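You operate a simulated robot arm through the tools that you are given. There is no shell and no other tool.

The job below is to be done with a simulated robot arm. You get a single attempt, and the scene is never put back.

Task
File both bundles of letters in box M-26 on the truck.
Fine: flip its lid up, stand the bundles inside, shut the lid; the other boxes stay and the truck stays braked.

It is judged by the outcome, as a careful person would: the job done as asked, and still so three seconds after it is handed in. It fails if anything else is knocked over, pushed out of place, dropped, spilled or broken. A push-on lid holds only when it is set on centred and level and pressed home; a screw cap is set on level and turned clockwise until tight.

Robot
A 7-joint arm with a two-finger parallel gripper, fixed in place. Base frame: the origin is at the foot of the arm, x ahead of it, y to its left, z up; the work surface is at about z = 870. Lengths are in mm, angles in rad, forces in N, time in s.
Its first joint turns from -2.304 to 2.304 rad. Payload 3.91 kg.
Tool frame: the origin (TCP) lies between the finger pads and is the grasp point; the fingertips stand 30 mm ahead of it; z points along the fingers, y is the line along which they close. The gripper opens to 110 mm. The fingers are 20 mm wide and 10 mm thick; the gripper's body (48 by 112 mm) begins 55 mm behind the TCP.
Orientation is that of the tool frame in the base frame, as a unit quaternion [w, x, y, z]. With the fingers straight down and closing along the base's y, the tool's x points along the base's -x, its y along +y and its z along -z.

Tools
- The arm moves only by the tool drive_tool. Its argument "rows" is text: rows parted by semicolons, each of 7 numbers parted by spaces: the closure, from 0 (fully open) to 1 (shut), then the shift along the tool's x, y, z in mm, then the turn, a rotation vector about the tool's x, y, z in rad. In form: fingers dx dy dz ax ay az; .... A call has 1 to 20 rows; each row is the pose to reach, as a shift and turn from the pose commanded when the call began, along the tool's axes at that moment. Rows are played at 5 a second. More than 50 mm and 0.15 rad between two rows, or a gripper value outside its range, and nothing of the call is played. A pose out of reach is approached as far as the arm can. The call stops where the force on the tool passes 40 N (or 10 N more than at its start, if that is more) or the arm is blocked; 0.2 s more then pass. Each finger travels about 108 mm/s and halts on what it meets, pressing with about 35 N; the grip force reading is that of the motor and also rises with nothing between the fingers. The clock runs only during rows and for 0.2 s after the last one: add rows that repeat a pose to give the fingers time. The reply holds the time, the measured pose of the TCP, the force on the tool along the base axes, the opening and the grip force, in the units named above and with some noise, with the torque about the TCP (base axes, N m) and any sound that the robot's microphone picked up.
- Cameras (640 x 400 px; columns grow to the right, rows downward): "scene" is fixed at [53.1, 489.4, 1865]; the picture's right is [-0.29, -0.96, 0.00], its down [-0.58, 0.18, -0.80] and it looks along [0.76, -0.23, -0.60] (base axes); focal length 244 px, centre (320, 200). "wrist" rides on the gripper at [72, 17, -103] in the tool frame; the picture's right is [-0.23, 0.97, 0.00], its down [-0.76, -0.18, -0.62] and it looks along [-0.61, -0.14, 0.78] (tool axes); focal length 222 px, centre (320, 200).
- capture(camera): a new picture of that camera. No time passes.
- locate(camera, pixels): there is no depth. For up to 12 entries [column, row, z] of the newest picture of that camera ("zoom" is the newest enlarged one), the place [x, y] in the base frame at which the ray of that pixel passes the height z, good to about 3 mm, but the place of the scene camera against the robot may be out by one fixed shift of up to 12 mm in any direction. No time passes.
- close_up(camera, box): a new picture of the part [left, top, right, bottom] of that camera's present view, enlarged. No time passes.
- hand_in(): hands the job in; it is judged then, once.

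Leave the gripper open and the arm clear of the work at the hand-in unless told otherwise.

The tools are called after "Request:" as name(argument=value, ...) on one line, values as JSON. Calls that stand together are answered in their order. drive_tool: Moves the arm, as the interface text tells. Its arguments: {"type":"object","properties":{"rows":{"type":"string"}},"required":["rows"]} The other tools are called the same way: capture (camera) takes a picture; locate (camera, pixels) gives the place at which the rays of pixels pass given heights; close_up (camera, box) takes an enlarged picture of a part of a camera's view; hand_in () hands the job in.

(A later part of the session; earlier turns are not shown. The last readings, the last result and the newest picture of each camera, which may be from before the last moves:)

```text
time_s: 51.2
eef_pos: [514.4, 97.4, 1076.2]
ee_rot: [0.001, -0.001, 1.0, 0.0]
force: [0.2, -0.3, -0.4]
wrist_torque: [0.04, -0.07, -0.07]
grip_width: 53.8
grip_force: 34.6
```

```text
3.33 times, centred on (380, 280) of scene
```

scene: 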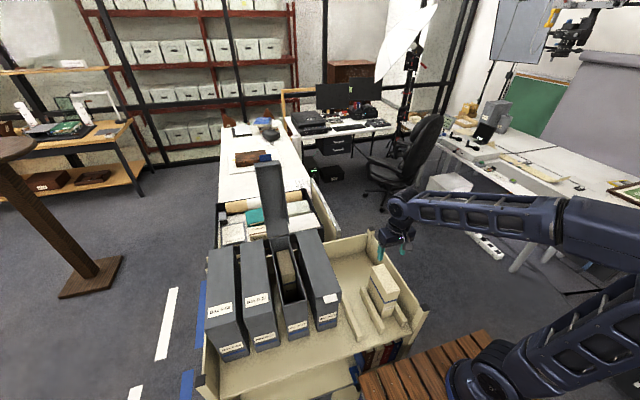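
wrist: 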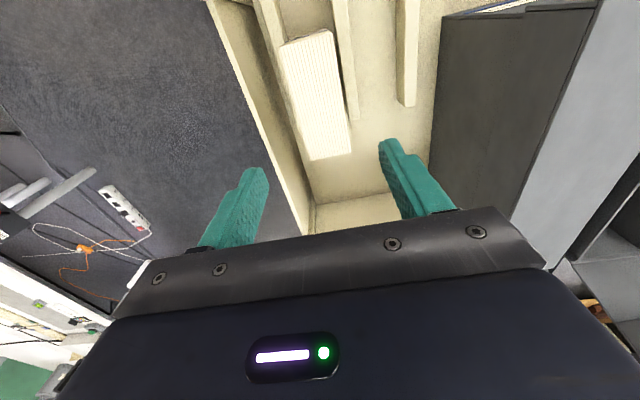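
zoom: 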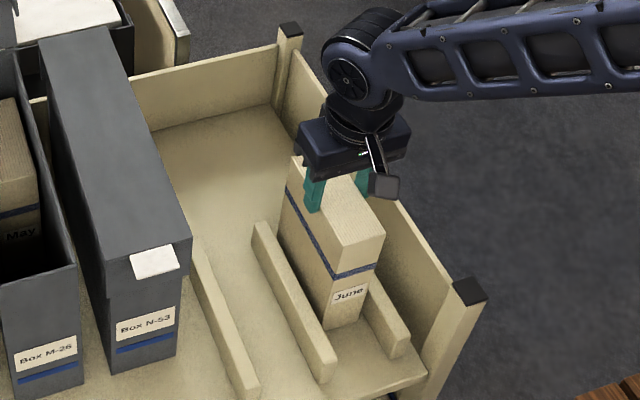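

June is gripped at 53.8 mm and 34.6 N. I'll lift it straight up and check that it hangs.

Request:
drive_tool(rows="1 0 0 -5 0 0 0; 1 0 0 -12 0 0 0; 1 0 0 -22 0 0 0; 1 0 0 -35 0 0 0; 1 0 0 -35 0 0 0")

Request:
close_up(camera="scene", box=[340, 200, 420, 340])

```text
time_s: 52.4
eef_pos: [518.8, 96.8, 1111.3]
ee_rot: [0.001, -0.001, 1.0, -0.001]
force: [0.6, 1.3, -4.1]
wrist_torque: [-0.02, 0.05, 0.01]
grip_width: 53.7
grip_force: 35.3
```

```text
2.86 times, centred on (380, 270) of scene
```

zoom: 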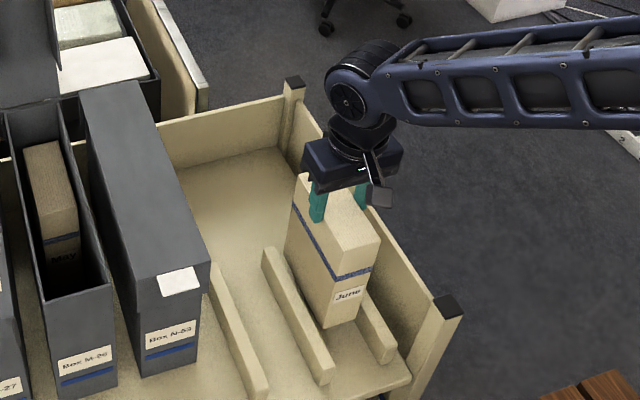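

June is lifted and hangs level. I'll raise it so its bottom clears z ≈ 1160 and carry it over the front half of M-26, to about (561, 451).

Request:
drive_tool(rows="1 0 0 -45 0 0 0; 1 0 0 -90 0 0 0; 1 0 0 -135 0 0 0; 1 0 0 -180 0 0 0; 1 0 0 -220 0 0 0; 1 0 0 -258 0 0 0; 1 -4 30 -258 0 0 0; 1 -9 70 -258 0 0 0; 1 -14 112 -258 0 0 0; 1 -19.5 154 -258 0 0 0; 1 -25 196 -258 0 0 0; 1 -30 238 -258 0 0 0; 1 -35.5 280 -258 0 0 0; 1 -41 322 -258 0 0 0; 1 -45 354.3 -258 0 0 0; 1 -45 354.3 -258 0 0 0; 1 -45 354.3 -258 0 0 0")

Request:
close_up(camera="wrist", box=[220, 0, 420, 120])

Request:
capture(camera="wrist")

Request:
close_up(camera="scene", box=[225, 170, 345, 350])

```text
time_s: 56.0
eef_pos: [561.3, 451.1, 1370.4]
ee_rot: [0.0, 0.0, 1.0, 0.0]
force: [-0.4, -0.2, -4.8]
wrist_torque: [-0.03, 0.02, 0.01]
grip_width: 53.6
grip_force: 35.1
```

```text
3.20 times, centred on (320, 60) of wrist
```

zoom: 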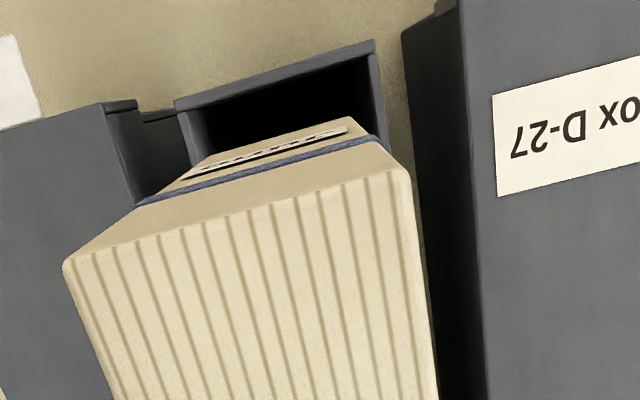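

```text
taken
```

wrist: 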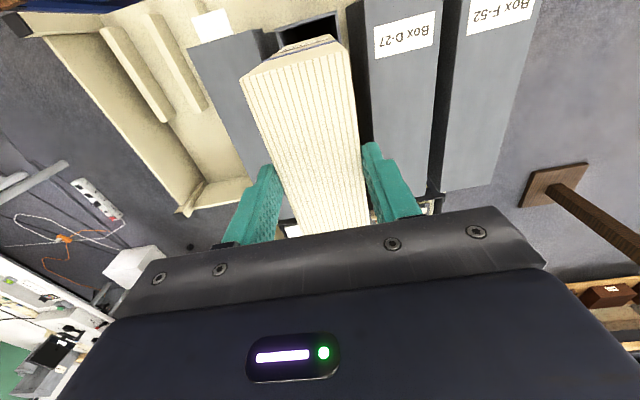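

```text
2.22 times, centred on (285, 260) of scene
```

zoom: 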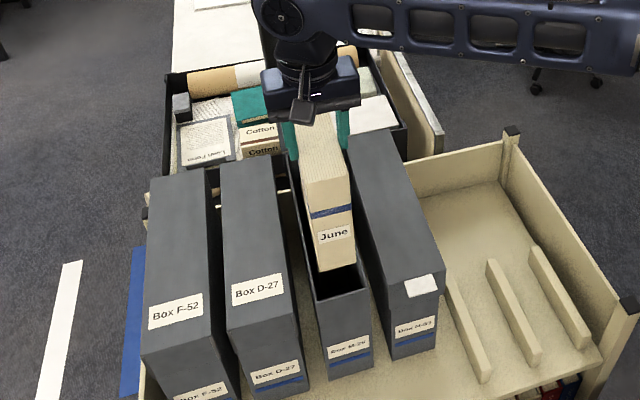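

Request:
locate(camera="wrist", pixels=[[275.3, 28.75, 1119], [336.6, 10.6, 1119], [278.5, 35, 1119], [335.5, 17.5, 1119]])

```text
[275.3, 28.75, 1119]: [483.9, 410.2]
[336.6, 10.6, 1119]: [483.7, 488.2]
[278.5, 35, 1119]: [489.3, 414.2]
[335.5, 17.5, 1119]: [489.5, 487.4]
```

The box front is at x ≈ 484, with its inner faces at y 414 and 487, so June is aligned. I'll lower until its bottom is just above the rim and check again.

Request:
drive_tool(rows="1 0 0 12 0 0 0; 1 0 0 24 0 0 0; 1 0 0 34 0 0 0; 1 0 0 34 0 0 0")

Request:
close_up(camera="wrist", box=[240, 0, 380, 90])

Request:
close_up(camera="scene", box=[255, 220, 325, 320])

```text
time_s: 57.0
eef_pos: [559.2, 451.0, 1336.1]
ee_rot: [0.001, -0.002, 1.0, 0.001]
force: [0.0, -0.2, -4.4]
wrist_torque: [-0.02, 0.05, 0.0]
grip_width: 54.0
grip_force: 35.1
```

```text
4.44 times, centred on (310, 45) of wrist
```

zoom: 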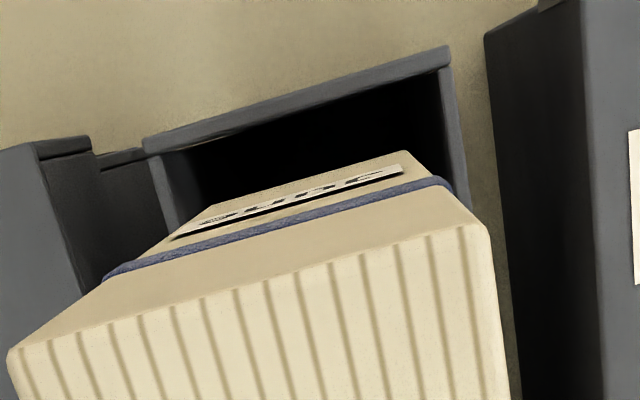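

```text
4.00 times, centred on (290, 270) of scene
```

zoom: 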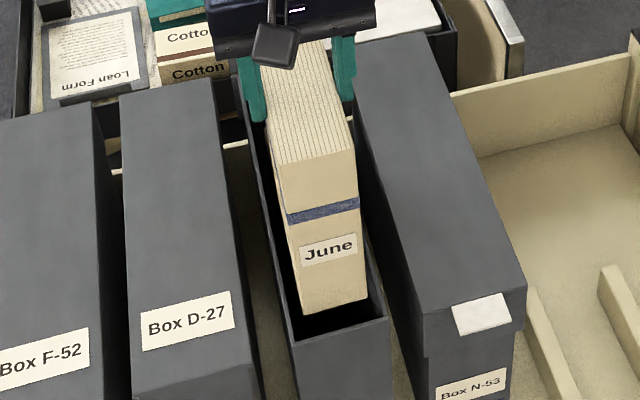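

The gaps show the bundle about 1 mm toward −y, so I'll shift +1 mm and lower June until the fingertips are just above the rim at TCP z ≈ 1153.

Request:
drive_tool(rows="1 0 1 8 0 0 0; 1 0 1 18 0 0 0; 1 0 1 32 0 0 0; 1 0 1 47 0 0 0; 1 0 1 62 0 0 0; 1 0 1 77 0 0 0; 1 0 1 92 0 0 0; 1 0 1 107 0 0 0; 1 0 1 122 0 0 0; 1 0 1 137 0 0 0; 1 0 1 150 0 0 0; 1 0 1 162 0 0 0; 1 0 1 172 0 0 0; 1 0 1 178 0 0 0; 1 0 1 181 0 0 0; 1 0 1 183 0 0 0; 1 0 1 183 0 0 0")

Request:
close_up(camera="wrist", box=[200, 20, 440, 220])

Request:
close_up(camera="scene", box=[245, 220, 335, 340])

```text
time_s: 60.6
eef_pos: [559.4, 454.0, 1152.9]
ee_rot: [0.001, -0.001, 1.0, -0.001]
force: [0.6, 0.2, -4.6]
wrist_torque: [0.03, -0.02, 0.0]
grip_width: 53.6
grip_force: 35.2
```

```text
2.00 times, centred on (320, 120) of wrist
```

zoom: 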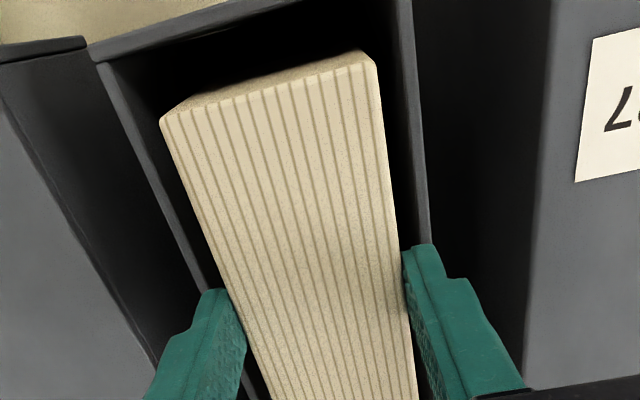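

```text
3.33 times, centred on (290, 280) of scene
```

zoom: 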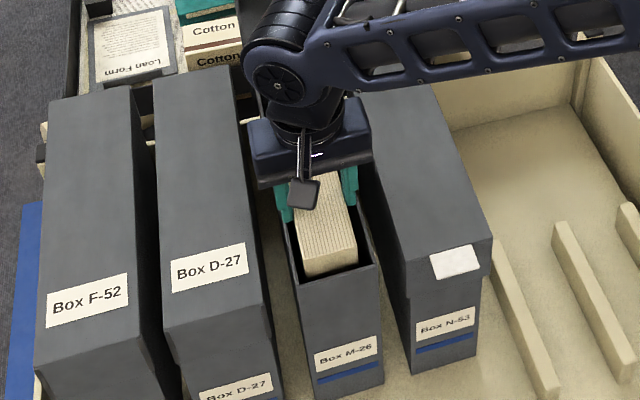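

June is inside with its top just above the rim and no side contact. I'll ease the grip off slowly, as with May, so it slides down onto the box floor.

Request:
drive_tool(rows="0.6 0 0 0 0 0 0; 0.55 0 0 0 0 0 0; 0.535 0 0 0 0 0 0; 0.53 0 0 0 0 0 0; 0.528 0 0 0 0 0 0; 0.526 0 0 0 0 0 0; 0.524 0 0 0 0 0 0; 0.522 0 0 0 0 0 0; 0.52 0 0 0 0 0 0; 0.518 0 0 0 0 0 0; 0.516 0 0 0 0 0 0; 0.514 0 0 0 0 0 0; 0.512 0 0 0 0 0 0; 0.512 0 0 0 0 0 0")

Request:
close_up(camera="wrist", box=[200, 0, 440, 220])

Request:
close_up(camera="scene", box=[245, 220, 335, 340])

```text
time_s: 63.6
eef_pos: [559.4, 452.6, 1153.2]
ee_rot: [0.001, -0.001, 1.0, 0.0]
force: [0.0, -0.3, -0.9]
wrist_torque: [-0.02, -0.03, 0.03]
grip_width: 53.3
grip_force: 0.0
```

```text
1.82 times, centred on (320, 110) of wrist
```

zoom: 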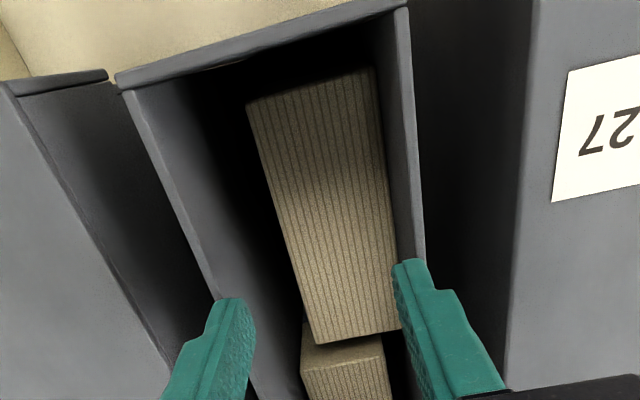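

```text
3.33 times, centred on (290, 280) of scene
```

zoom: 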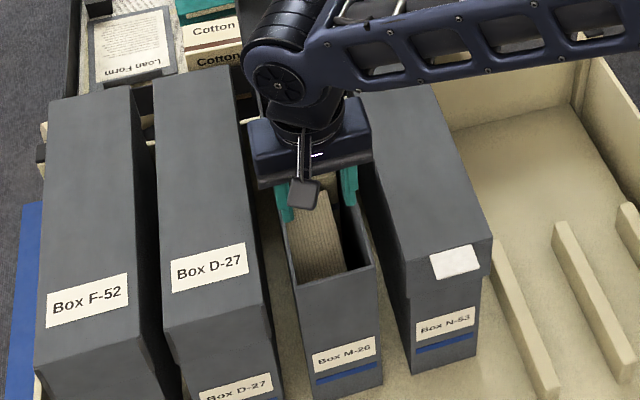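

Request:
locate(camera="wrist", pixels=[[279.9, 57.8, 1061], [350.2, 35.8, 1061], [364, 180.3, 1061], [318.9, 188.6, 1061], [310, 204.5, 1061], [354.6, 195, 1061]])

```text
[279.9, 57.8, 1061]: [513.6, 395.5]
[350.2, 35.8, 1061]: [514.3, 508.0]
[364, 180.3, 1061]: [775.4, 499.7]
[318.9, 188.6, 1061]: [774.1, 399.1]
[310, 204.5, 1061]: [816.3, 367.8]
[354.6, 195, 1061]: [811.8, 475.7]
```

That locate used an older wrist picture. I'll take a new one and measure again.

Request:
capture(camera="wrist")

Request:
locate(camera="wrist", pixels=[[279.9, 57.8, 1061], [350.2, 35.8, 1061], [364, 180.3, 1061], [318.9, 188.6, 1061], [310, 204.5, 1061], [354.6, 195, 1061]])

```text
taken
```

wrist: 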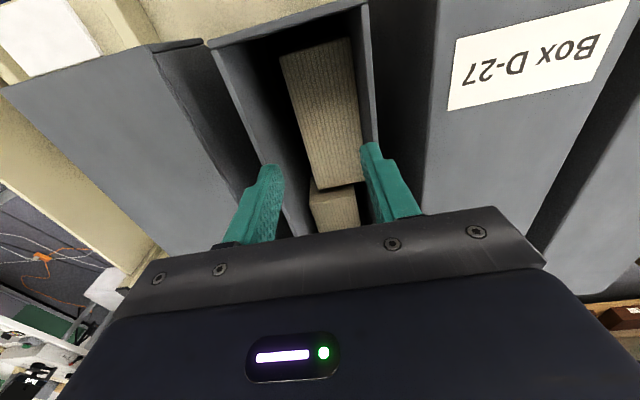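

```text
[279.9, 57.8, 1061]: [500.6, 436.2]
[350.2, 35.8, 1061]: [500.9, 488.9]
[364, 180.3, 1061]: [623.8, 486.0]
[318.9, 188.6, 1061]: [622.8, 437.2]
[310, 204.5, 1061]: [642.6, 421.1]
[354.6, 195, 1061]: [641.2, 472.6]
```

June's top spans x 500 to 624 and y 436 to 488 at its standing height, so it is upright and flat. Both bundles are in. Next I'll raise the hand clear of the box and check the lid before closing it.

Request:
drive_tool(rows="0.5 0 0 -10 0 0 0; 0.48 0 0 -40 0 0 0; 0.45 0 0 -80 0 0 0; 0.4 0 0 -125 0 0 0; 0.35 0 0 -170 0 0 0; 0.32 0 0 -215 0 0 0; 0.32 0 0 -250 0 0 0; 0.32 0 0 -250 0 0 0")

Request:
capture(camera="wrist")

Request:
close_up(camera="scene", box=[225, 130, 345, 350])

```text
time_s: 65.4
eef_pos: [557.7, 450.6, 1400.6]
ee_rot: [0.001, -0.001, 1.0, 0.0]
force: [-0.2, -0.8, -0.9]
wrist_torque: [0.0, -0.03, -0.01]
grip_width: 74.7
grip_force: 0.1
```

```text
taken
```

wrist: 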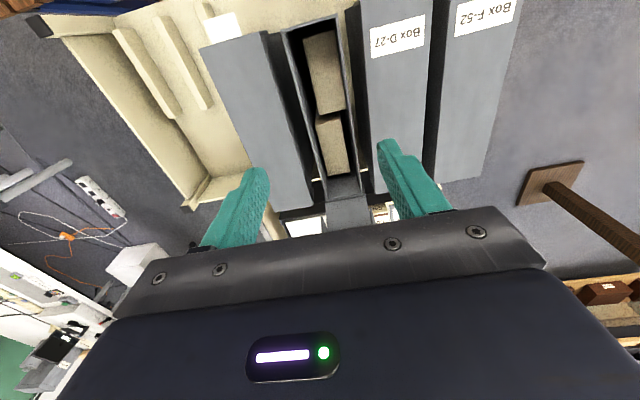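

```text
1.82 times, centred on (285, 240) of scene
```

zoom: 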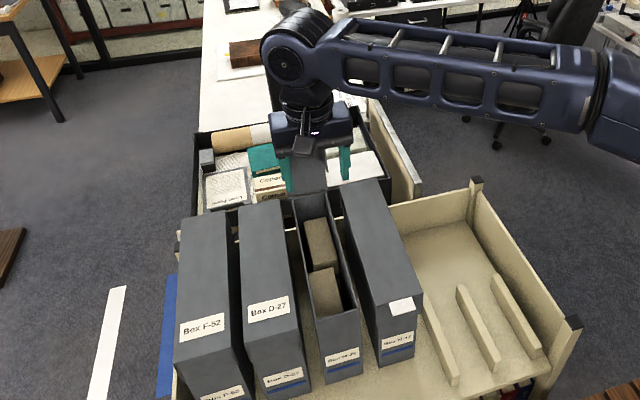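

Both bundles stand in the box. To see the lid's tab I'll tilt the tool 45° forward and move to about (620, 450, 1440), still well in front of the lid.

Request:
drive_tool(rows="0.32 -10 -0.3 -7 0 -0.131 0; 0.32 -20 -0.5 -14 0 -0.262 0; 0.32 -30 -0.7 -21 0 -0.393 0; 0.32 -40 -0.9 -28 0 -0.524 0; 0.32 -50 -1 -35 0 -0.655 0; 0.32 -60 -1 -40 0 -0.785 0; 0.32 -60 -1 -40 0 -0.785 0")

Request:
capture(camera="wrist")

Request:
capture(camera="scene")

```text
time_s: 67.0
eef_pos: [617.9, 450.9, 1443.3]
ee_rot: [0.383, -0.001, 0.924, 0.0]
force: [0.7, -0.1, 0.4]
wrist_torque: [0.0, 0.02, -0.02]
grip_width: 74.9
grip_force: 0.0
```

```text
taken
```

wrist: 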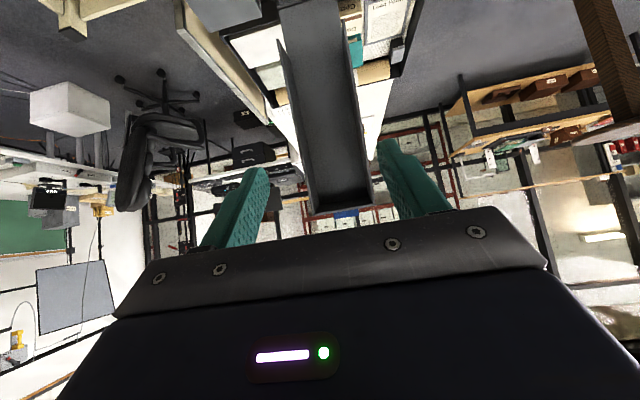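

```text
taken
```

scene: 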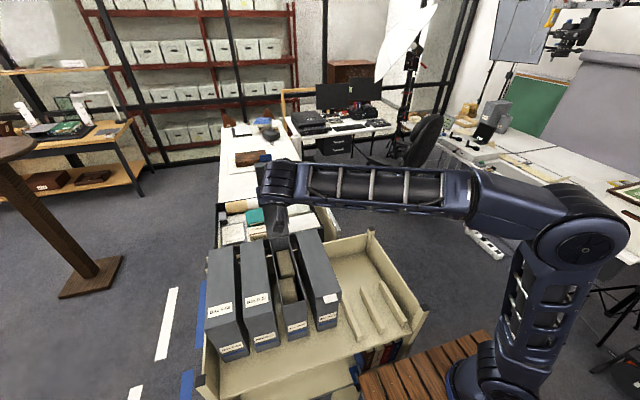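

Request:
close_up(camera="wrist", box=[250, 100, 430, 240])

Request:
close_up(camera="wrist", box=[240, 0, 420, 120])

```text
2.86 times, centred on (340, 170) of wrist
```

zoom: 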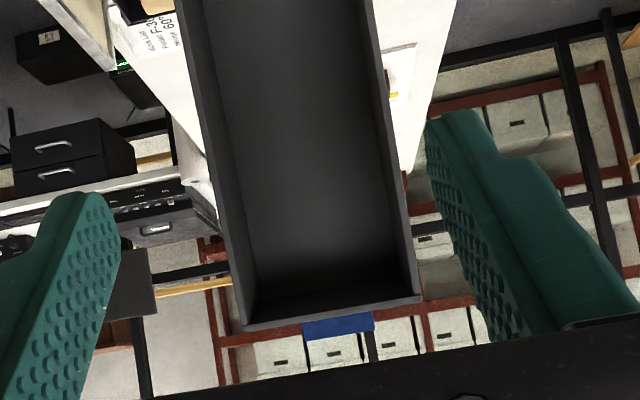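

```text
3.33 times, centred on (330, 60) of wrist
```

zoom: 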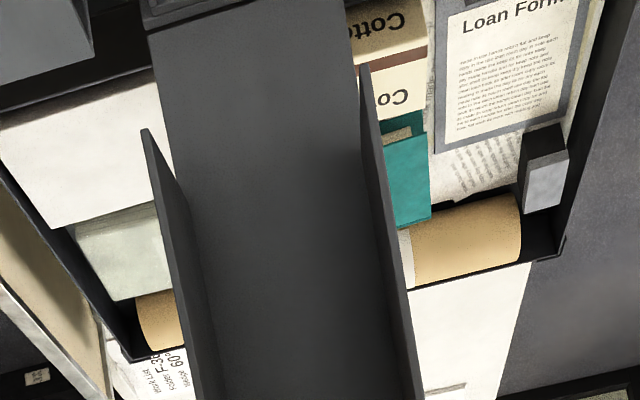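

The lid leans back open as a shallow tray, with the blue tab just visible at its top at about (346, 214). To get its depth accurately I'll shift the camera 120 mm sideways toward −y, in free space, and triangulate.

Request:
drive_tool(rows="0.32 0 -40 0 0 0 0; 0.32 0 -80 0 0 0 0; 0.32 0 -120 0 0 0 0; 0.32 0 -120 0 0 0 0")

Request:
close_up(camera="wrist", box=[320, 100, 500, 240])

Request:
capture(camera="wrist")

Request:
capture(camera="scene")

```text
time_s: 68.0
eef_pos: [616.2, 333.2, 1442.8]
ee_rot: [0.383, -0.001, 0.924, 0.001]
force: [0.3, 0.1, -0.6]
wrist_torque: [-0.02, -0.03, 0.01]
grip_width: 74.8
grip_force: 0.0
```

```text
2.86 times, centred on (410, 170) of wrist
```

zoom: 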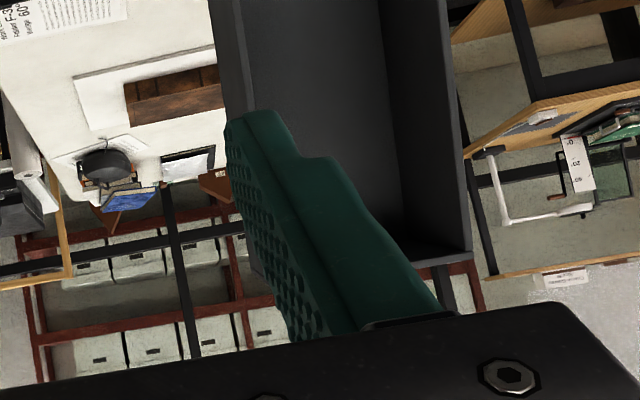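

```text
taken
```

wrist: 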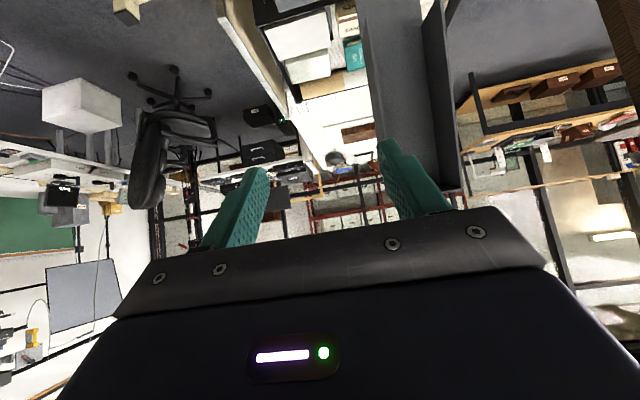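

```text
taken
```

scene: 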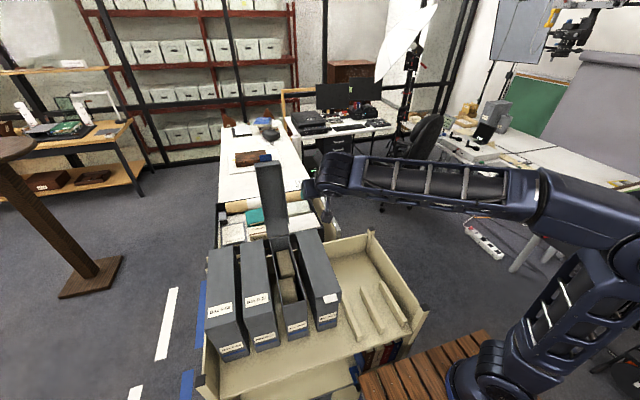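

The scene camera now has a clear view of the whole lid. I'll enlarge that.

Request:
close_up(camera="scene", box=[230, 140, 310, 250])

```text
3.64 times, centred on (270, 195) of scene
```

zoom: 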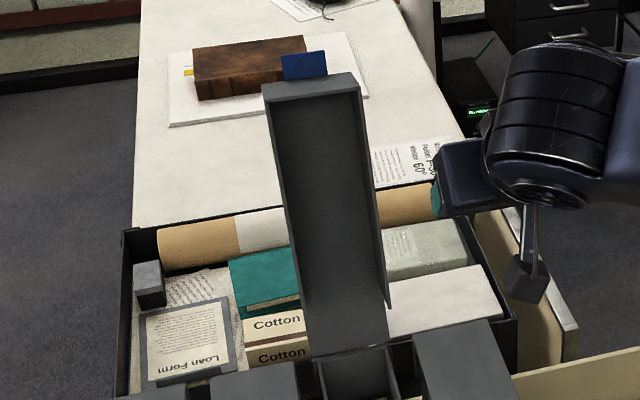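

Triangulating the scene and wrist views puts the tab's top edge at about (896, 1454), so the hinge is near (797, 1119) and the lid is open to about 106°. I'll pinch the tab from its two sides with tilted fingertips and guide the lid down. First I'll go to a pre-approach point above and in front of the tab.

Request:
drive_tool(rows="0.32 0 40 0 0 0 0; 0.32 0 80 0 0 0 0; 0.32 0 119.5 0 0 0 0; 0.32 -33 119.5 19 0 0 0; 0.32 -66 119.5 38 0 0 0; 0.32 -99 119.5 57 0 0 0; 0.32 -132 119.5 76 0 0 0; 0.32 -165 119.5 95 0 0 0; 0.32 -198 119.5 113 0 0 0; 0.32 -198 119.5 113 0 0 0")

Request:
capture(camera="wrist")

Request:
close_up(camera="scene", box=[230, 120, 330, 260])

```text
time_s: 70.2
eef_pos: [840.2, 452.5, 1502.5]
ee_rot: [0.383, -0.001, 0.924, 0.0]
force: [-0.3, 0.1, -0.2]
wrist_torque: [0.0, -0.03, 0.03]
grip_width: 75.0
grip_force: 0.1
```

```text
taken
```

wrist: 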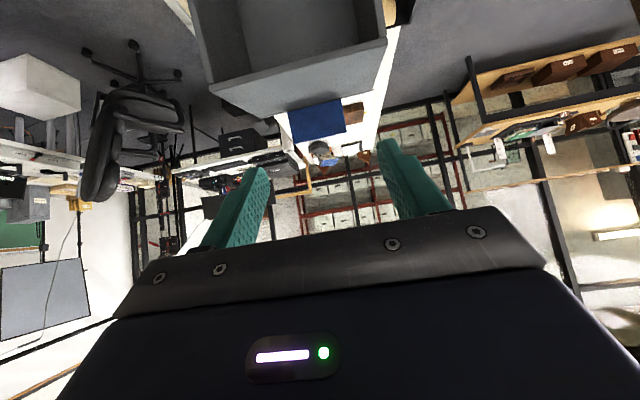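

```text
2.86 times, centred on (280, 190) of scene
```

zoom: 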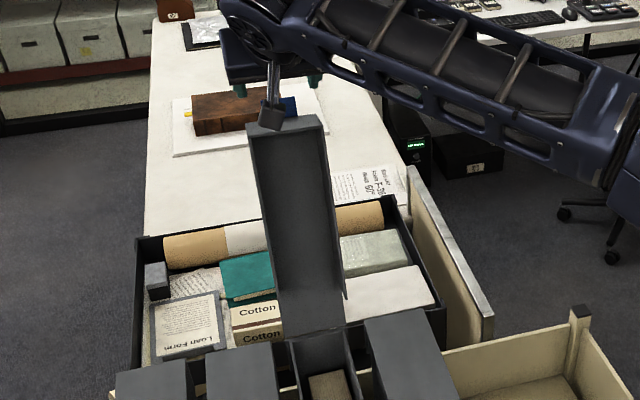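

Request:
close_up(camera="wrist", box=[220, 60, 420, 200])

```text
2.86 times, centred on (320, 130) of wrist
```

zoom: 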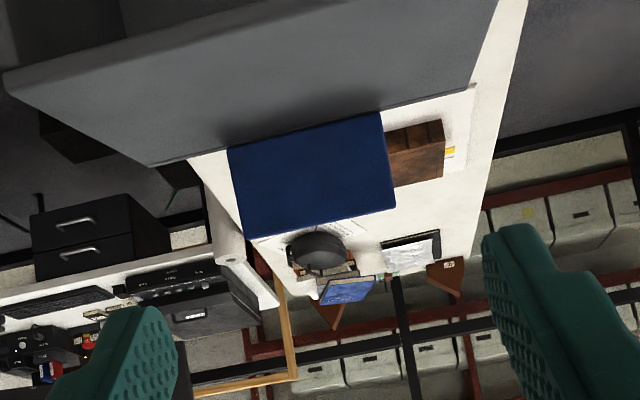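

The tab is centred at y ≈ 451.5 and the tool is at 451. I'll advance along the finger direction by 45 mm so the tips come up beside the tab, then check again.

Request:
drive_tool(rows="0.32 0.3 0.4 10 0 0 0; 0.32 0.6 0.4 20 0 0 0; 0.32 0.8 0.4 30 0 0 0; 0.32 1 0.4 40 0 0 0; 0.32 1.1 0.4 46 0 0 0; 0.32 1.1 0.4 46 0 0 0")

Request:
close_up(camera="wrist", box=[200, 50, 440, 210])

Request:
close_up(camera="scene", box=[230, 120, 330, 260])

```text
time_s: 71.6
eef_pos: [871.2, 452.2, 1471.0]
ee_rot: [0.383, -0.002, 0.924, 0.001]
force: [0.5, -0.3, 0.0]
wrist_torque: [-0.01, -0.01, -0.04]
grip_width: 74.8
grip_force: 0.0
```

```text
2.50 times, centred on (320, 130) of wrist
```

zoom: 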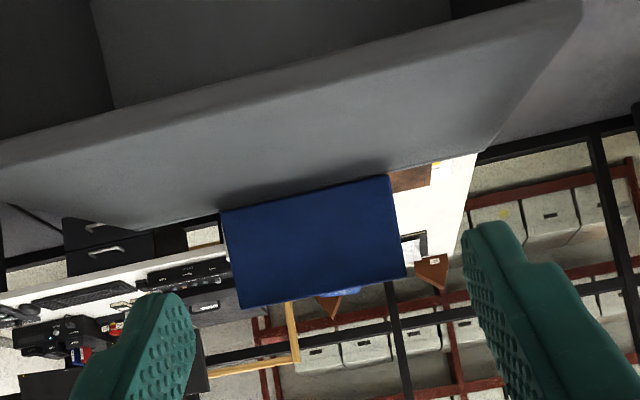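

```text
2.86 times, centred on (280, 190) of scene
```

zoom: 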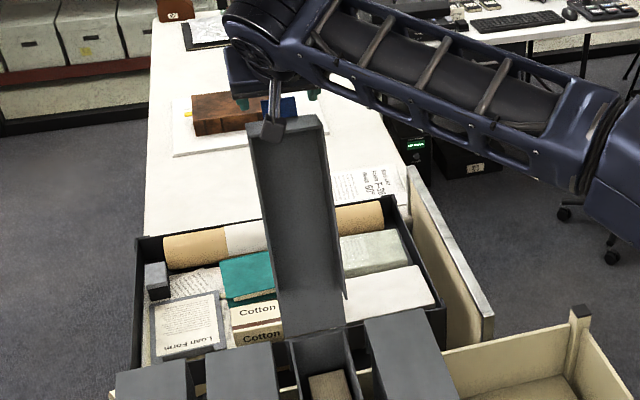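

The tips straddle the tab at the same depth and are centred to within 0.5 mm. I'll advance 9 mm more and close on the tab.

Request:
drive_tool(rows="0.32 0 0.2 3 0 0 0; 0.32 0 0.2 6 0 0 0; 0.32 0 0.2 9 0 0 0; 0.32 0 0.2 9 0 0 0; 0.4 0 0.2 9 0 0 0; 0.48 0 0.2 9 0 0 0; 0.54 0 0.2 9 0 0 0; 0.58 0 0.2 9 0 0 0; 0.62 0 0.2 9 0 0 0; 0.7 0 0.2 9 0 0 0; 0.7 0 0.2 9 0 0 0")

Request:
close_up(camera="wrist", box=[200, 50, 440, 210])

Request:
close_up(camera="scene", box=[230, 120, 330, 340])

```text
time_s: 74.0
eef_pos: [878.7, 452.0, 1463.9]
ee_rot: [0.383, -0.001, 0.924, 0.0]
force: [-0.3, 2.1, -0.1]
wrist_torque: [0.08, 0.03, 0.01]
grip_width: 43.5
grip_force: 34.8
```

```text
2.50 times, centred on (320, 130) of wrist
```

zoom: 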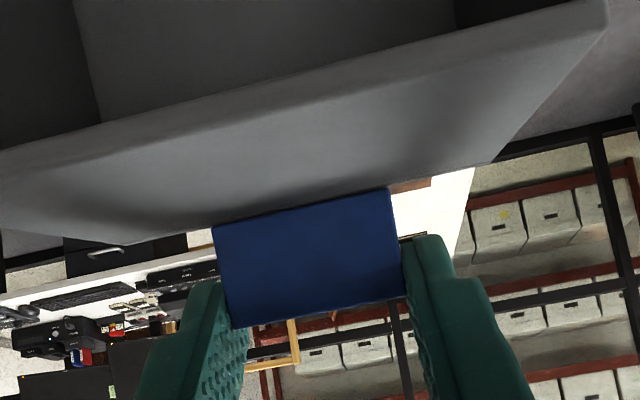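

```text
1.82 times, centred on (280, 230) of scene
```

zoom: 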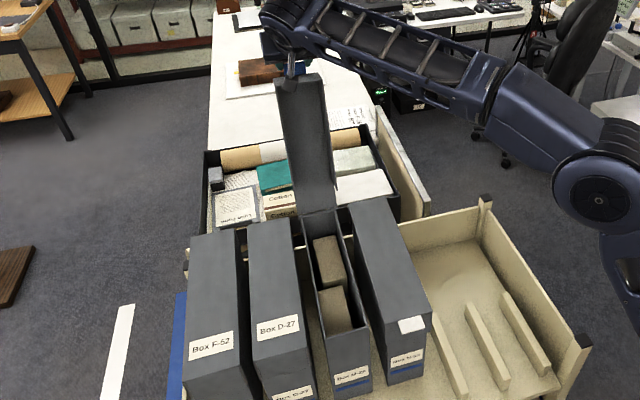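

The tab is pinched at 43.5 mm. I'll swing the lid back along the arc about the hinge in small stages, checking the force so the box isn't dragged. The first stage is from 106° to 100°.

Request:
drive_tool(rows="0.7 5 0 -8.5 0 0 0; 0.7 10 0 -17 0 0 0; 0.7 15 0 -24.5 0 0 0; 0.7 19.9 0 -32 0 0 0; 0.7 19.9 0 -32 0 0 0")

Request:
close_up(camera="wrist", box=[200, 50, 440, 210])

Request:
close_up(camera="scene", box=[230, 120, 330, 340])

```text
time_s: 75.2
eef_pos: [840.7, 451.2, 1471.2]
ee_rot: [0.383, -0.001, 0.924, 0.001]
force: [3.4, 2.4, 13.2]
wrist_torque: [-0.03, -0.27, 0.13]
grip_width: 43.6
grip_force: 34.9
```

```text
2.50 times, centred on (320, 130) of wrist
```

zoom: 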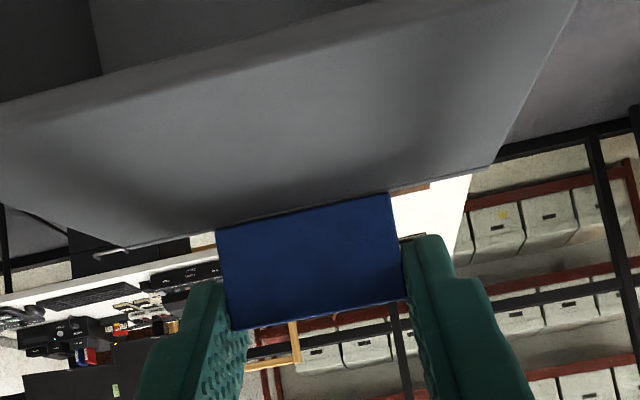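

```text
1.82 times, centred on (280, 230) of scene
```

zoom: 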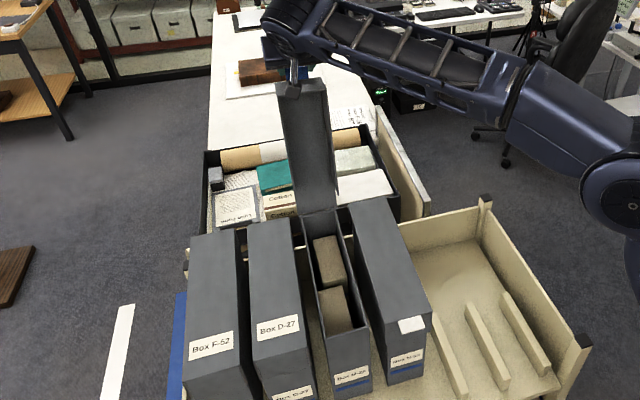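

The lid follows. The tool is pushed up with 13 N, so my path is slightly too low. I'll raise it 0.8 mm and read again.

Request:
drive_tool(rows="0.7 -0.6 0 -0.6 0 0 0; 0.7 -0.6 0 -0.6 0 0 0")

```text
time_s: 75.8
eef_pos: [840.5, 451.8, 1471.6]
ee_rot: [0.382, -0.001, 0.924, 0.001]
force: [0.1, 1.5, 6.6]
wrist_torque: [0.07, 0.44, 0.0]
grip_width: 43.4
grip_force: 35.0
```

Request:
drive_tool(rows="0.7 4.7 0 -7.8 0 0 0; 0.7 10 0 -15 0 0 0; 0.7 15.4 0 -22.2 0 0 0; 0.7 20.9 0 -29.3 0 0 0; 0.7 20.9 0 -29.3 0 0 0")

```text
time_s: 77.0
eef_pos: [804.7, 452.1, 1478.8]
ee_rot: [0.382, -0.002, 0.924, 0.001]
force: [1.3, 0.5, -0.5]
wrist_torque: [-0.05, -0.81, -0.1]
grip_width: 43.4
grip_force: 35.1
```

The force is now near zero, so the path matches the arc. I'll continue to about 88°, just past vertical on the closing side.

Request:
drive_tool(rows="0.7 7.4 0 -8.4 0 0 0; 0.7 15.5 0 -17.3 0 0 0; 0.7 23.8 0 -25.9 0 0 0; 0.7 32.5 0 -34.3 0 0 0; 0.7 32.5 0 -34.3 0 0 0")

Request:
close_up(camera="wrist", box=[200, 50, 440, 210])

Request:
close_up(camera="scene", box=[230, 120, 330, 340])

```text
time_s: 78.2
eef_pos: [757.0, 452.3, 1478.1]
ee_rot: [0.384, 0.0, 0.924, 0.0]
force: [2.7, -0.2, -5.6]
wrist_torque: [-0.01, -0.8, -0.04]
grip_width: 43.9
grip_force: 34.9
```

```text
2.50 times, centred on (320, 130) of wrist
```

zoom: 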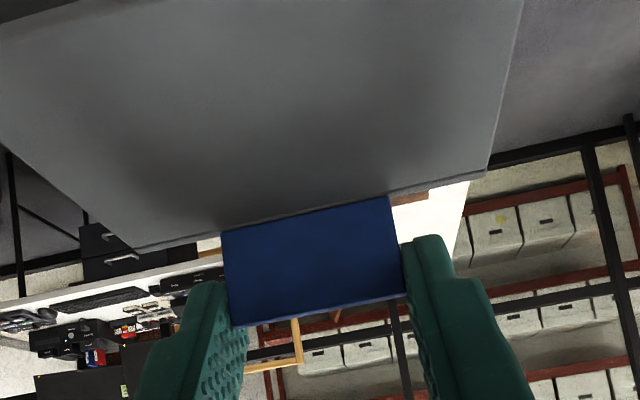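

```text
1.82 times, centred on (280, 230) of scene
```

zoom: 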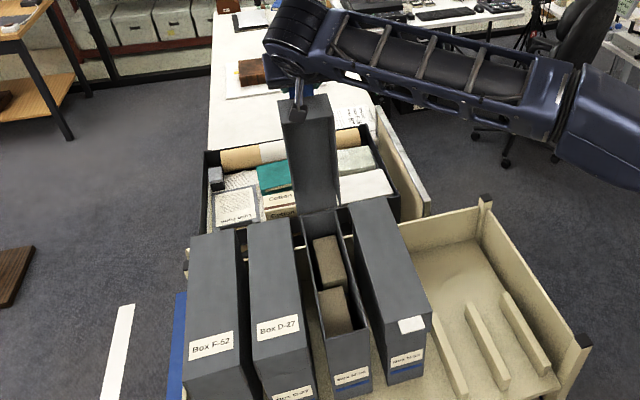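

Request:
drive_tool(rows="0.7 6.9 0 -5.3 0 0 0; 0.7 13.8 0 -11 0 0 0; 0.7 23.3 0 -18.3 0 0 0; 0.7 32.9 0 -25.4 0 0 0; 0.7 42.8 0 -32.1 0 0 0; 0.7 53 0 -38.5 0 0 0; 0.7 53 0 -38.5 0 0 0")

```text
time_s: 79.8
eef_pos: [692.3, 450.9, 1471.1]
ee_rot: [0.384, 0.0, 0.923, 0.001]
force: [1.3, 1.2, 2.5]
wrist_torque: [0.04, -0.52, -0.11]
grip_width: 43.8
grip_force: 34.8
```

The forces stay small. I'll continue the arc from 76° to 60°.

Request:
drive_tool(rows="0.7 10.4 0 -6 0 0 0; 0.7 21 0 -11.7 0 0 0; 0.7 31.8 0 -17 0 0 0; 0.7 42.8 0 -21.8 0 0 0; 0.7 53.9 0 -26.3 0 0 0; 0.7 65.2 0 -30.4 0 0 0; 0.7 76.6 0 -34.1 0 0 0; 0.7 88.2 0 -37.4 0 0 0; 0.7 88.2 0 -37.4 0 0 0")

Request:
close_up(camera="wrist", box=[200, 0, 440, 210])

Request:
close_up(camera="scene", box=[230, 120, 330, 340])

```text
time_s: 81.8
eef_pos: [603.2, 450.5, 1433.3]
ee_rot: [0.384, -0.001, 0.924, 0.001]
force: [-8.2, 1.8, 18.8]
wrist_torque: [-0.15, -0.63, 0.02]
grip_width: 43.6
grip_force: 34.5
```

```text
1.90 times, centred on (320, 105) of wrist
```

zoom: 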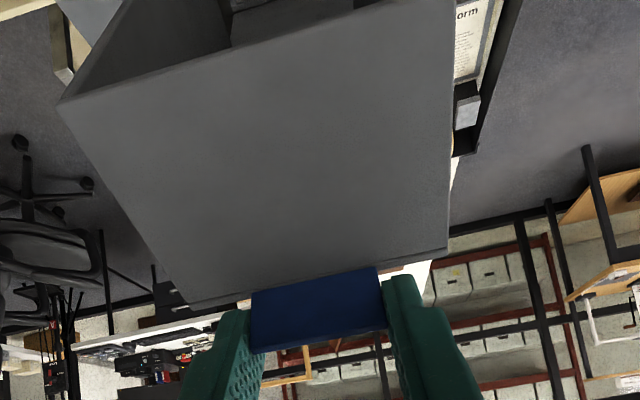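

```text
1.82 times, centred on (280, 230) of scene
```

zoom: 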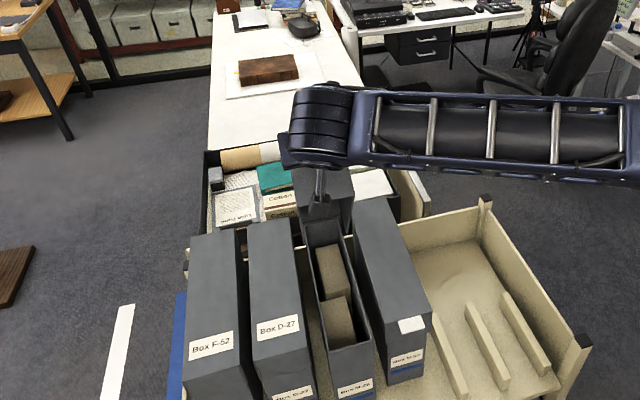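

The tool is pushed outward along the lid with about 20 N, so my arc is about 2 mm too tight here. I'll move 2.2 mm outward and re-check.

Request:
drive_tool(rows="0.7 -0.3 0 -1.1 0 0 0; 0.7 -0.57 0 -2.1 0 0 0; 0.7 -0.57 0 -2.1 0 0 0")

```text
time_s: 82.6
eef_pos: [602.1, 452.4, 1433.2]
ee_rot: [0.383, -0.001, 0.924, 0.0]
force: [2.0, 1.0, -5.0]
wrist_torque: [0.09, -0.04, 0.07]
grip_width: 43.5
grip_force: 35.1
```

Request:
drive_tool(rows="0.7 12.8 0 -2.8 0 0 0; 0.7 25 0 -5.6 0 0 0; 0.7 37.3 0 -8 0 0 0; 0.7 49.5 0 -9.9 0 0 0; 0.7 61.9 0 -11.5 0 0 0; 0.7 74.3 0 -12.5 0 0 0; 0.7 74.3 0 -12.5 0 0 0")

Request:
close_up(camera="scene", box=[230, 160, 350, 350])

```text
time_s: 84.2
eef_pos: [540.2, 451.1, 1394.0]
ee_rot: [0.383, -0.001, 0.924, 0.001]
force: [2.0, 0.5, 2.0]
wrist_torque: [-0.14, -1.02, -0.03]
grip_width: 43.4
grip_force: 34.7
```

```text
2.11 times, centred on (290, 255) of scene
```

zoom: 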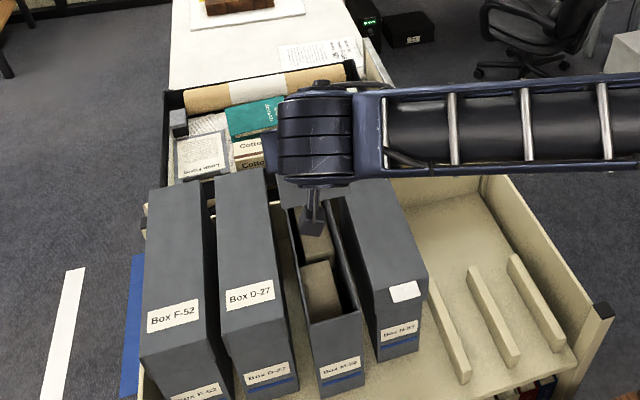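

The radial force is now near zero. I'll continue the arc from 49° to 41°, then check again.

Request:
drive_tool(rows="0.7 12.4 0 -0.7 0 0 0; 0.7 25 0 -0.9 0 0 0; 0.7 37.5 0 -0.7 0 0 0; 0.7 49.9 0 0 0 0 0; 0.7 49.9 0 0 0 0 0")

```text
time_s: 85.4
eef_pos: [507.9, 451.6, 1359.1]
ee_rot: [0.384, -0.001, 0.924, 0.001]
force: [-8.5, 0.9, 10.2]
wrist_torque: [0.14, -0.91, 0.17]
grip_width: 43.5
grip_force: 34.8
```

Request:
drive_tool(rows="0.7 0.07 0 -1.2 0 0 0; 0.7 0.07 0 -1.2 0 0 0")

Request:
close_up(camera="wrist", box=[220, 80, 420, 210])

Request:
capture(camera="scene")

```text
time_s: 86.0
eef_pos: [507.1, 450.9, 1357.1]
ee_rot: [0.383, 0.0, 0.924, 0.0]
force: [-8.0, 1.2, 4.7]
wrist_torque: [0.16, 0.36, 0.08]
grip_width: 43.5
grip_force: 35.3
```

```text
3.08 times, centred on (320, 145) of wrist
```

zoom: 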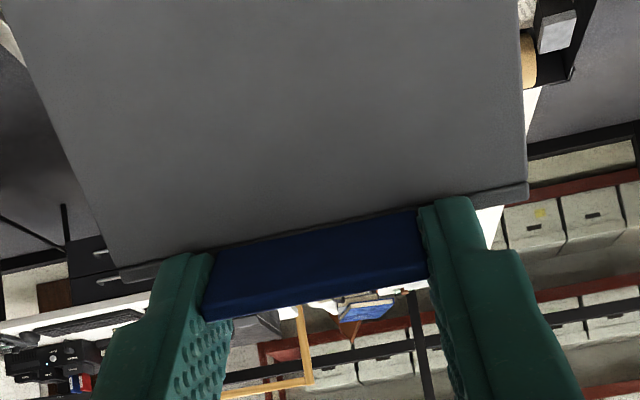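

```text
taken
```

scene: 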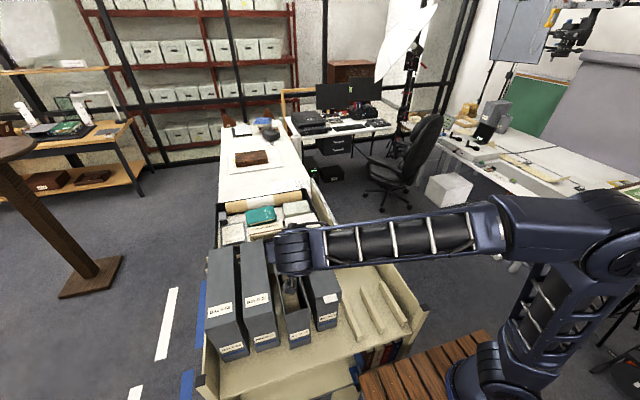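

The fingertips look close to the lid's front skirt, which explains the push. Before continuing I'll check that the box hasn't shifted on the shelf.

Request:
close_up(camera="scene", box=[265, 280, 335, 350])

Request:
close_up(camera="scene", box=[240, 210, 340, 330])

```text
5.71 times, centred on (300, 315) of scene
```

zoom: 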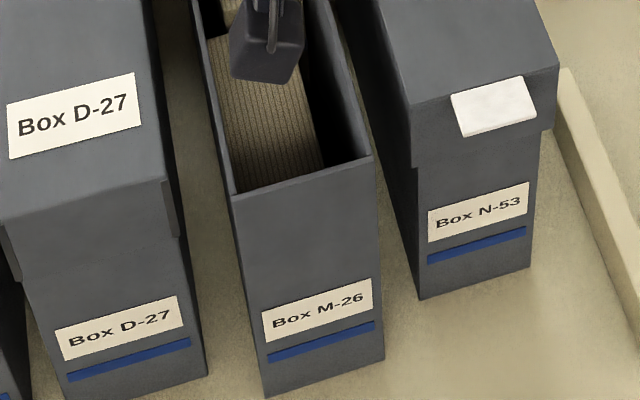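

```text
3.33 times, centred on (290, 270) of scene
```

zoom: 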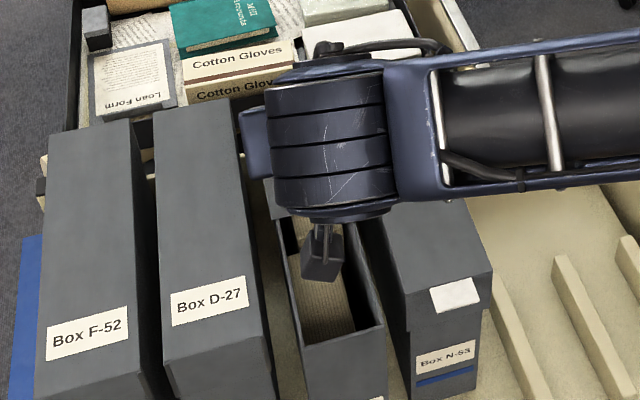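

Request:
locate(camera="scene", pixels=[[290.4, 349.5, 870], [311.2, 342.7, 870], [289.5, 340.7, 870], [309.3, 334.7, 870], [318.6, 332, 870], [336.8, 326.6, 870]])

```text
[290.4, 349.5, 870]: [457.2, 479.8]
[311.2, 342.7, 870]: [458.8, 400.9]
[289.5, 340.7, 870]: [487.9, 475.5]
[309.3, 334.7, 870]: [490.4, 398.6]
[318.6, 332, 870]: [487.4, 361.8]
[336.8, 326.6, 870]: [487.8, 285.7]
```

M-26 has been dragged about 31 mm toward the robot with no turn (front now at x ≈ 450 instead of 481). I'll finish closing the lid first, using the present hinge at about (766, 1119) and turning the tool with the lid, and then push the box back to its place. I'll take the next stage down to about 30°.

Request:
drive_tool(rows="0.7 12.8 0 0.9 0 -0.017 0; 0.7 25.5 0 1.8 0 -0.035 0; 0.7 38.3 0 2.7 0 -0.052 0; 0.7 50 0 5.1 0 -0.07 0; 0.7 61.8 0 7.6 0 -0.087 0; 0.7 73.5 0 10 0 -0.105 0; 0.7 73.5 0 10 0 -0.105 0")

Request:
close_up(camera="wrist", box=[220, 80, 420, 210])

Request:
close_up(camera="scene", box=[265, 280, 335, 350])

```text
time_s: 87.6
eef_pos: [461.9, 450.0, 1297.3]
ee_rot: [0.432, 0.0, 0.902, 0.0]
force: [5.3, -2.2, -2.6]
wrist_torque: [-0.3, -0.45, -0.2]
grip_width: 43.4
grip_force: 34.8
```

```text
3.08 times, centred on (320, 145) of wrist
```

zoom: 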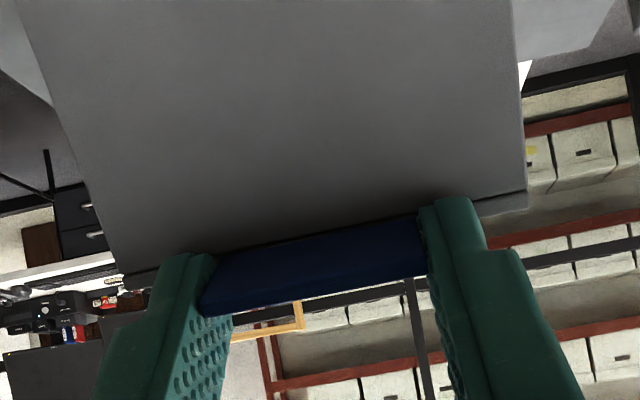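

```text
5.71 times, centred on (300, 315) of scene
```

zoom: 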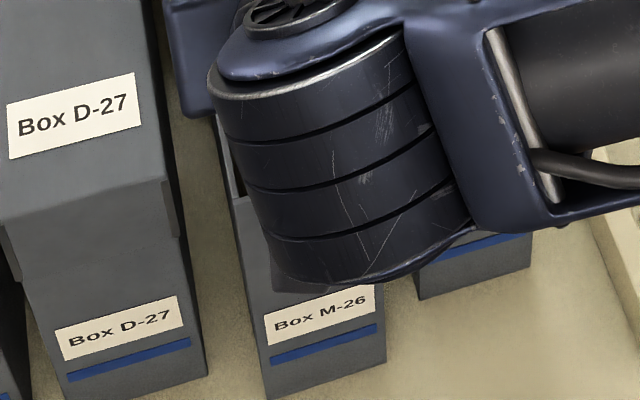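

The shift is small now (about 2 mm more). I'll continue down to about 12°.

Request:
drive_tool(rows="0.7 12 0 2.2 0 -0.017 0; 0.7 24 0 4.4 0 -0.035 0; 0.7 35.9 0 6.6 0 -0.052 0; 0.7 47.3 0 10.1 0 -0.07 0; 0.7 58.7 0 13.7 0 -0.087 0; 0.7 70.1 0 17.3 0 -0.105 0; 0.7 81 0 22 0 -0.122 0; 0.7 92 0 26.8 0 -0.14 0; 0.7 102.9 0 31.6 0 -0.157 0; 0.7 102.9 0 31.6 0 -0.157 0")

Request:
close_up(camera="wrist", box=[220, 60, 420, 210])

Request:
capture(camera="scene")

```text
time_s: 89.8
eef_pos: [420.2, 452.0, 1198.6]
ee_rot: [0.501, -0.001, 0.866, 0.001]
force: [-4.6, -2.4, 0.4]
wrist_torque: [-0.27, -0.03, -0.42]
grip_width: 43.5
grip_force: 34.9
```

```text
2.67 times, centred on (320, 135) of wrist
```

zoom: 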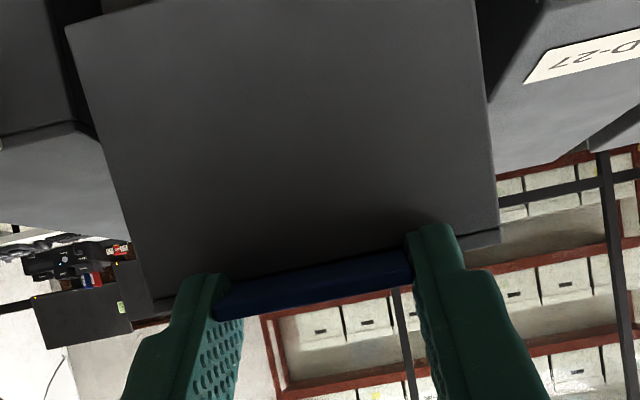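

```text
taken
```

scene: 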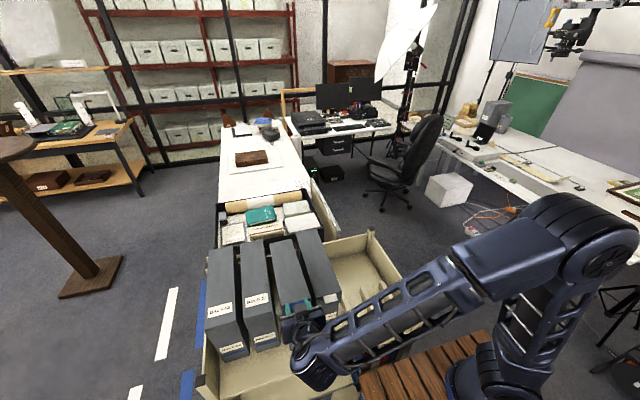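

The forces are fine. I'll lower the last part slowly to about 2°, watching for the lid to seat.

Request:
drive_tool(rows="0.7 11 0 4.1 0 -0.012 0; 0.7 22 0 8.3 0 -0.023 0; 0.7 33.1 0 12.4 0 -0.035 0; 0.7 40.2 0 15.8 0 -0.041 0; 0.7 47.3 0 19.2 0 -0.046 0; 0.7 50.8 0 20.9 0 -0.049 0; 0.7 54.3 0 22.6 0 -0.052 0; 0.7 54.3 0 22.6 0 -0.052 0")

Request:
close_up(camera="wrist", box=[180, 40, 460, 210])

Request:
close_up(camera="scene", box=[200, 220, 350, 370])

```text
time_s: 91.6
eef_pos: [415.1, 451.4, 1141.5]
ee_rot: [0.523, -0.002, 0.852, 0.0]
force: [0.4, 0.9, 1.0]
wrist_torque: [-0.19, -0.63, 0.08]
grip_width: 43.8
grip_force: 35.3
```

```text
2.29 times, centred on (320, 125) of wrist
```

zoom: 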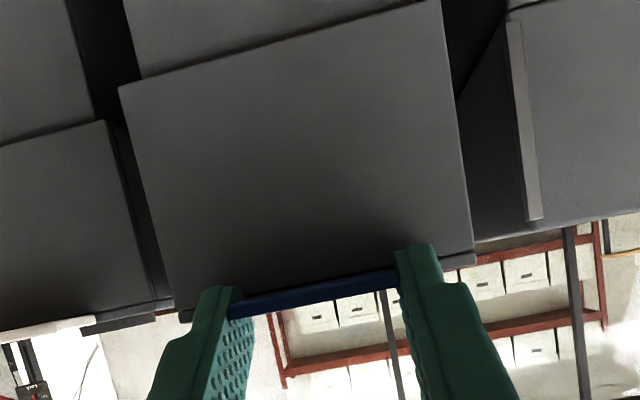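

```text
2.67 times, centred on (275, 295) of scene
```

zoom: 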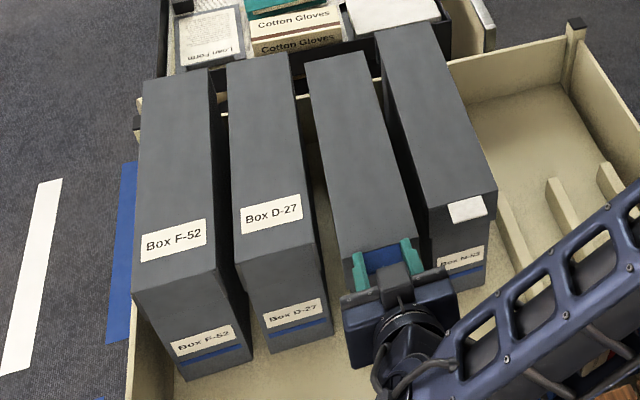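

Request:
drive_tool(rows="0.7 1.8 0 0.9 0 0 0; 0.7 3.6 0 1.8 0 0 0; 0.7 5.3 0 2.7 0 0 0; 0.7 7.1 0 3.6 0 0 0; 0.7 8.9 0 4.5 0 0 0; 0.7 8.9 0 4.5 0 0 0")

```text
time_s: 92.9
eef_pos: [412.8, 451.8, 1135.6]
ee_rot: [0.526, 0.001, 0.851, 0.002]
force: [-3.0, -6.1, 15.0]
wrist_torque: [-0.33, -0.2, -0.24]
grip_width: 43.6
grip_force: 34.5
stopped in row 6: the force on the tool passed its limit at 42 N (the readings are from after the stop); the commanded pose is now the measured one
```

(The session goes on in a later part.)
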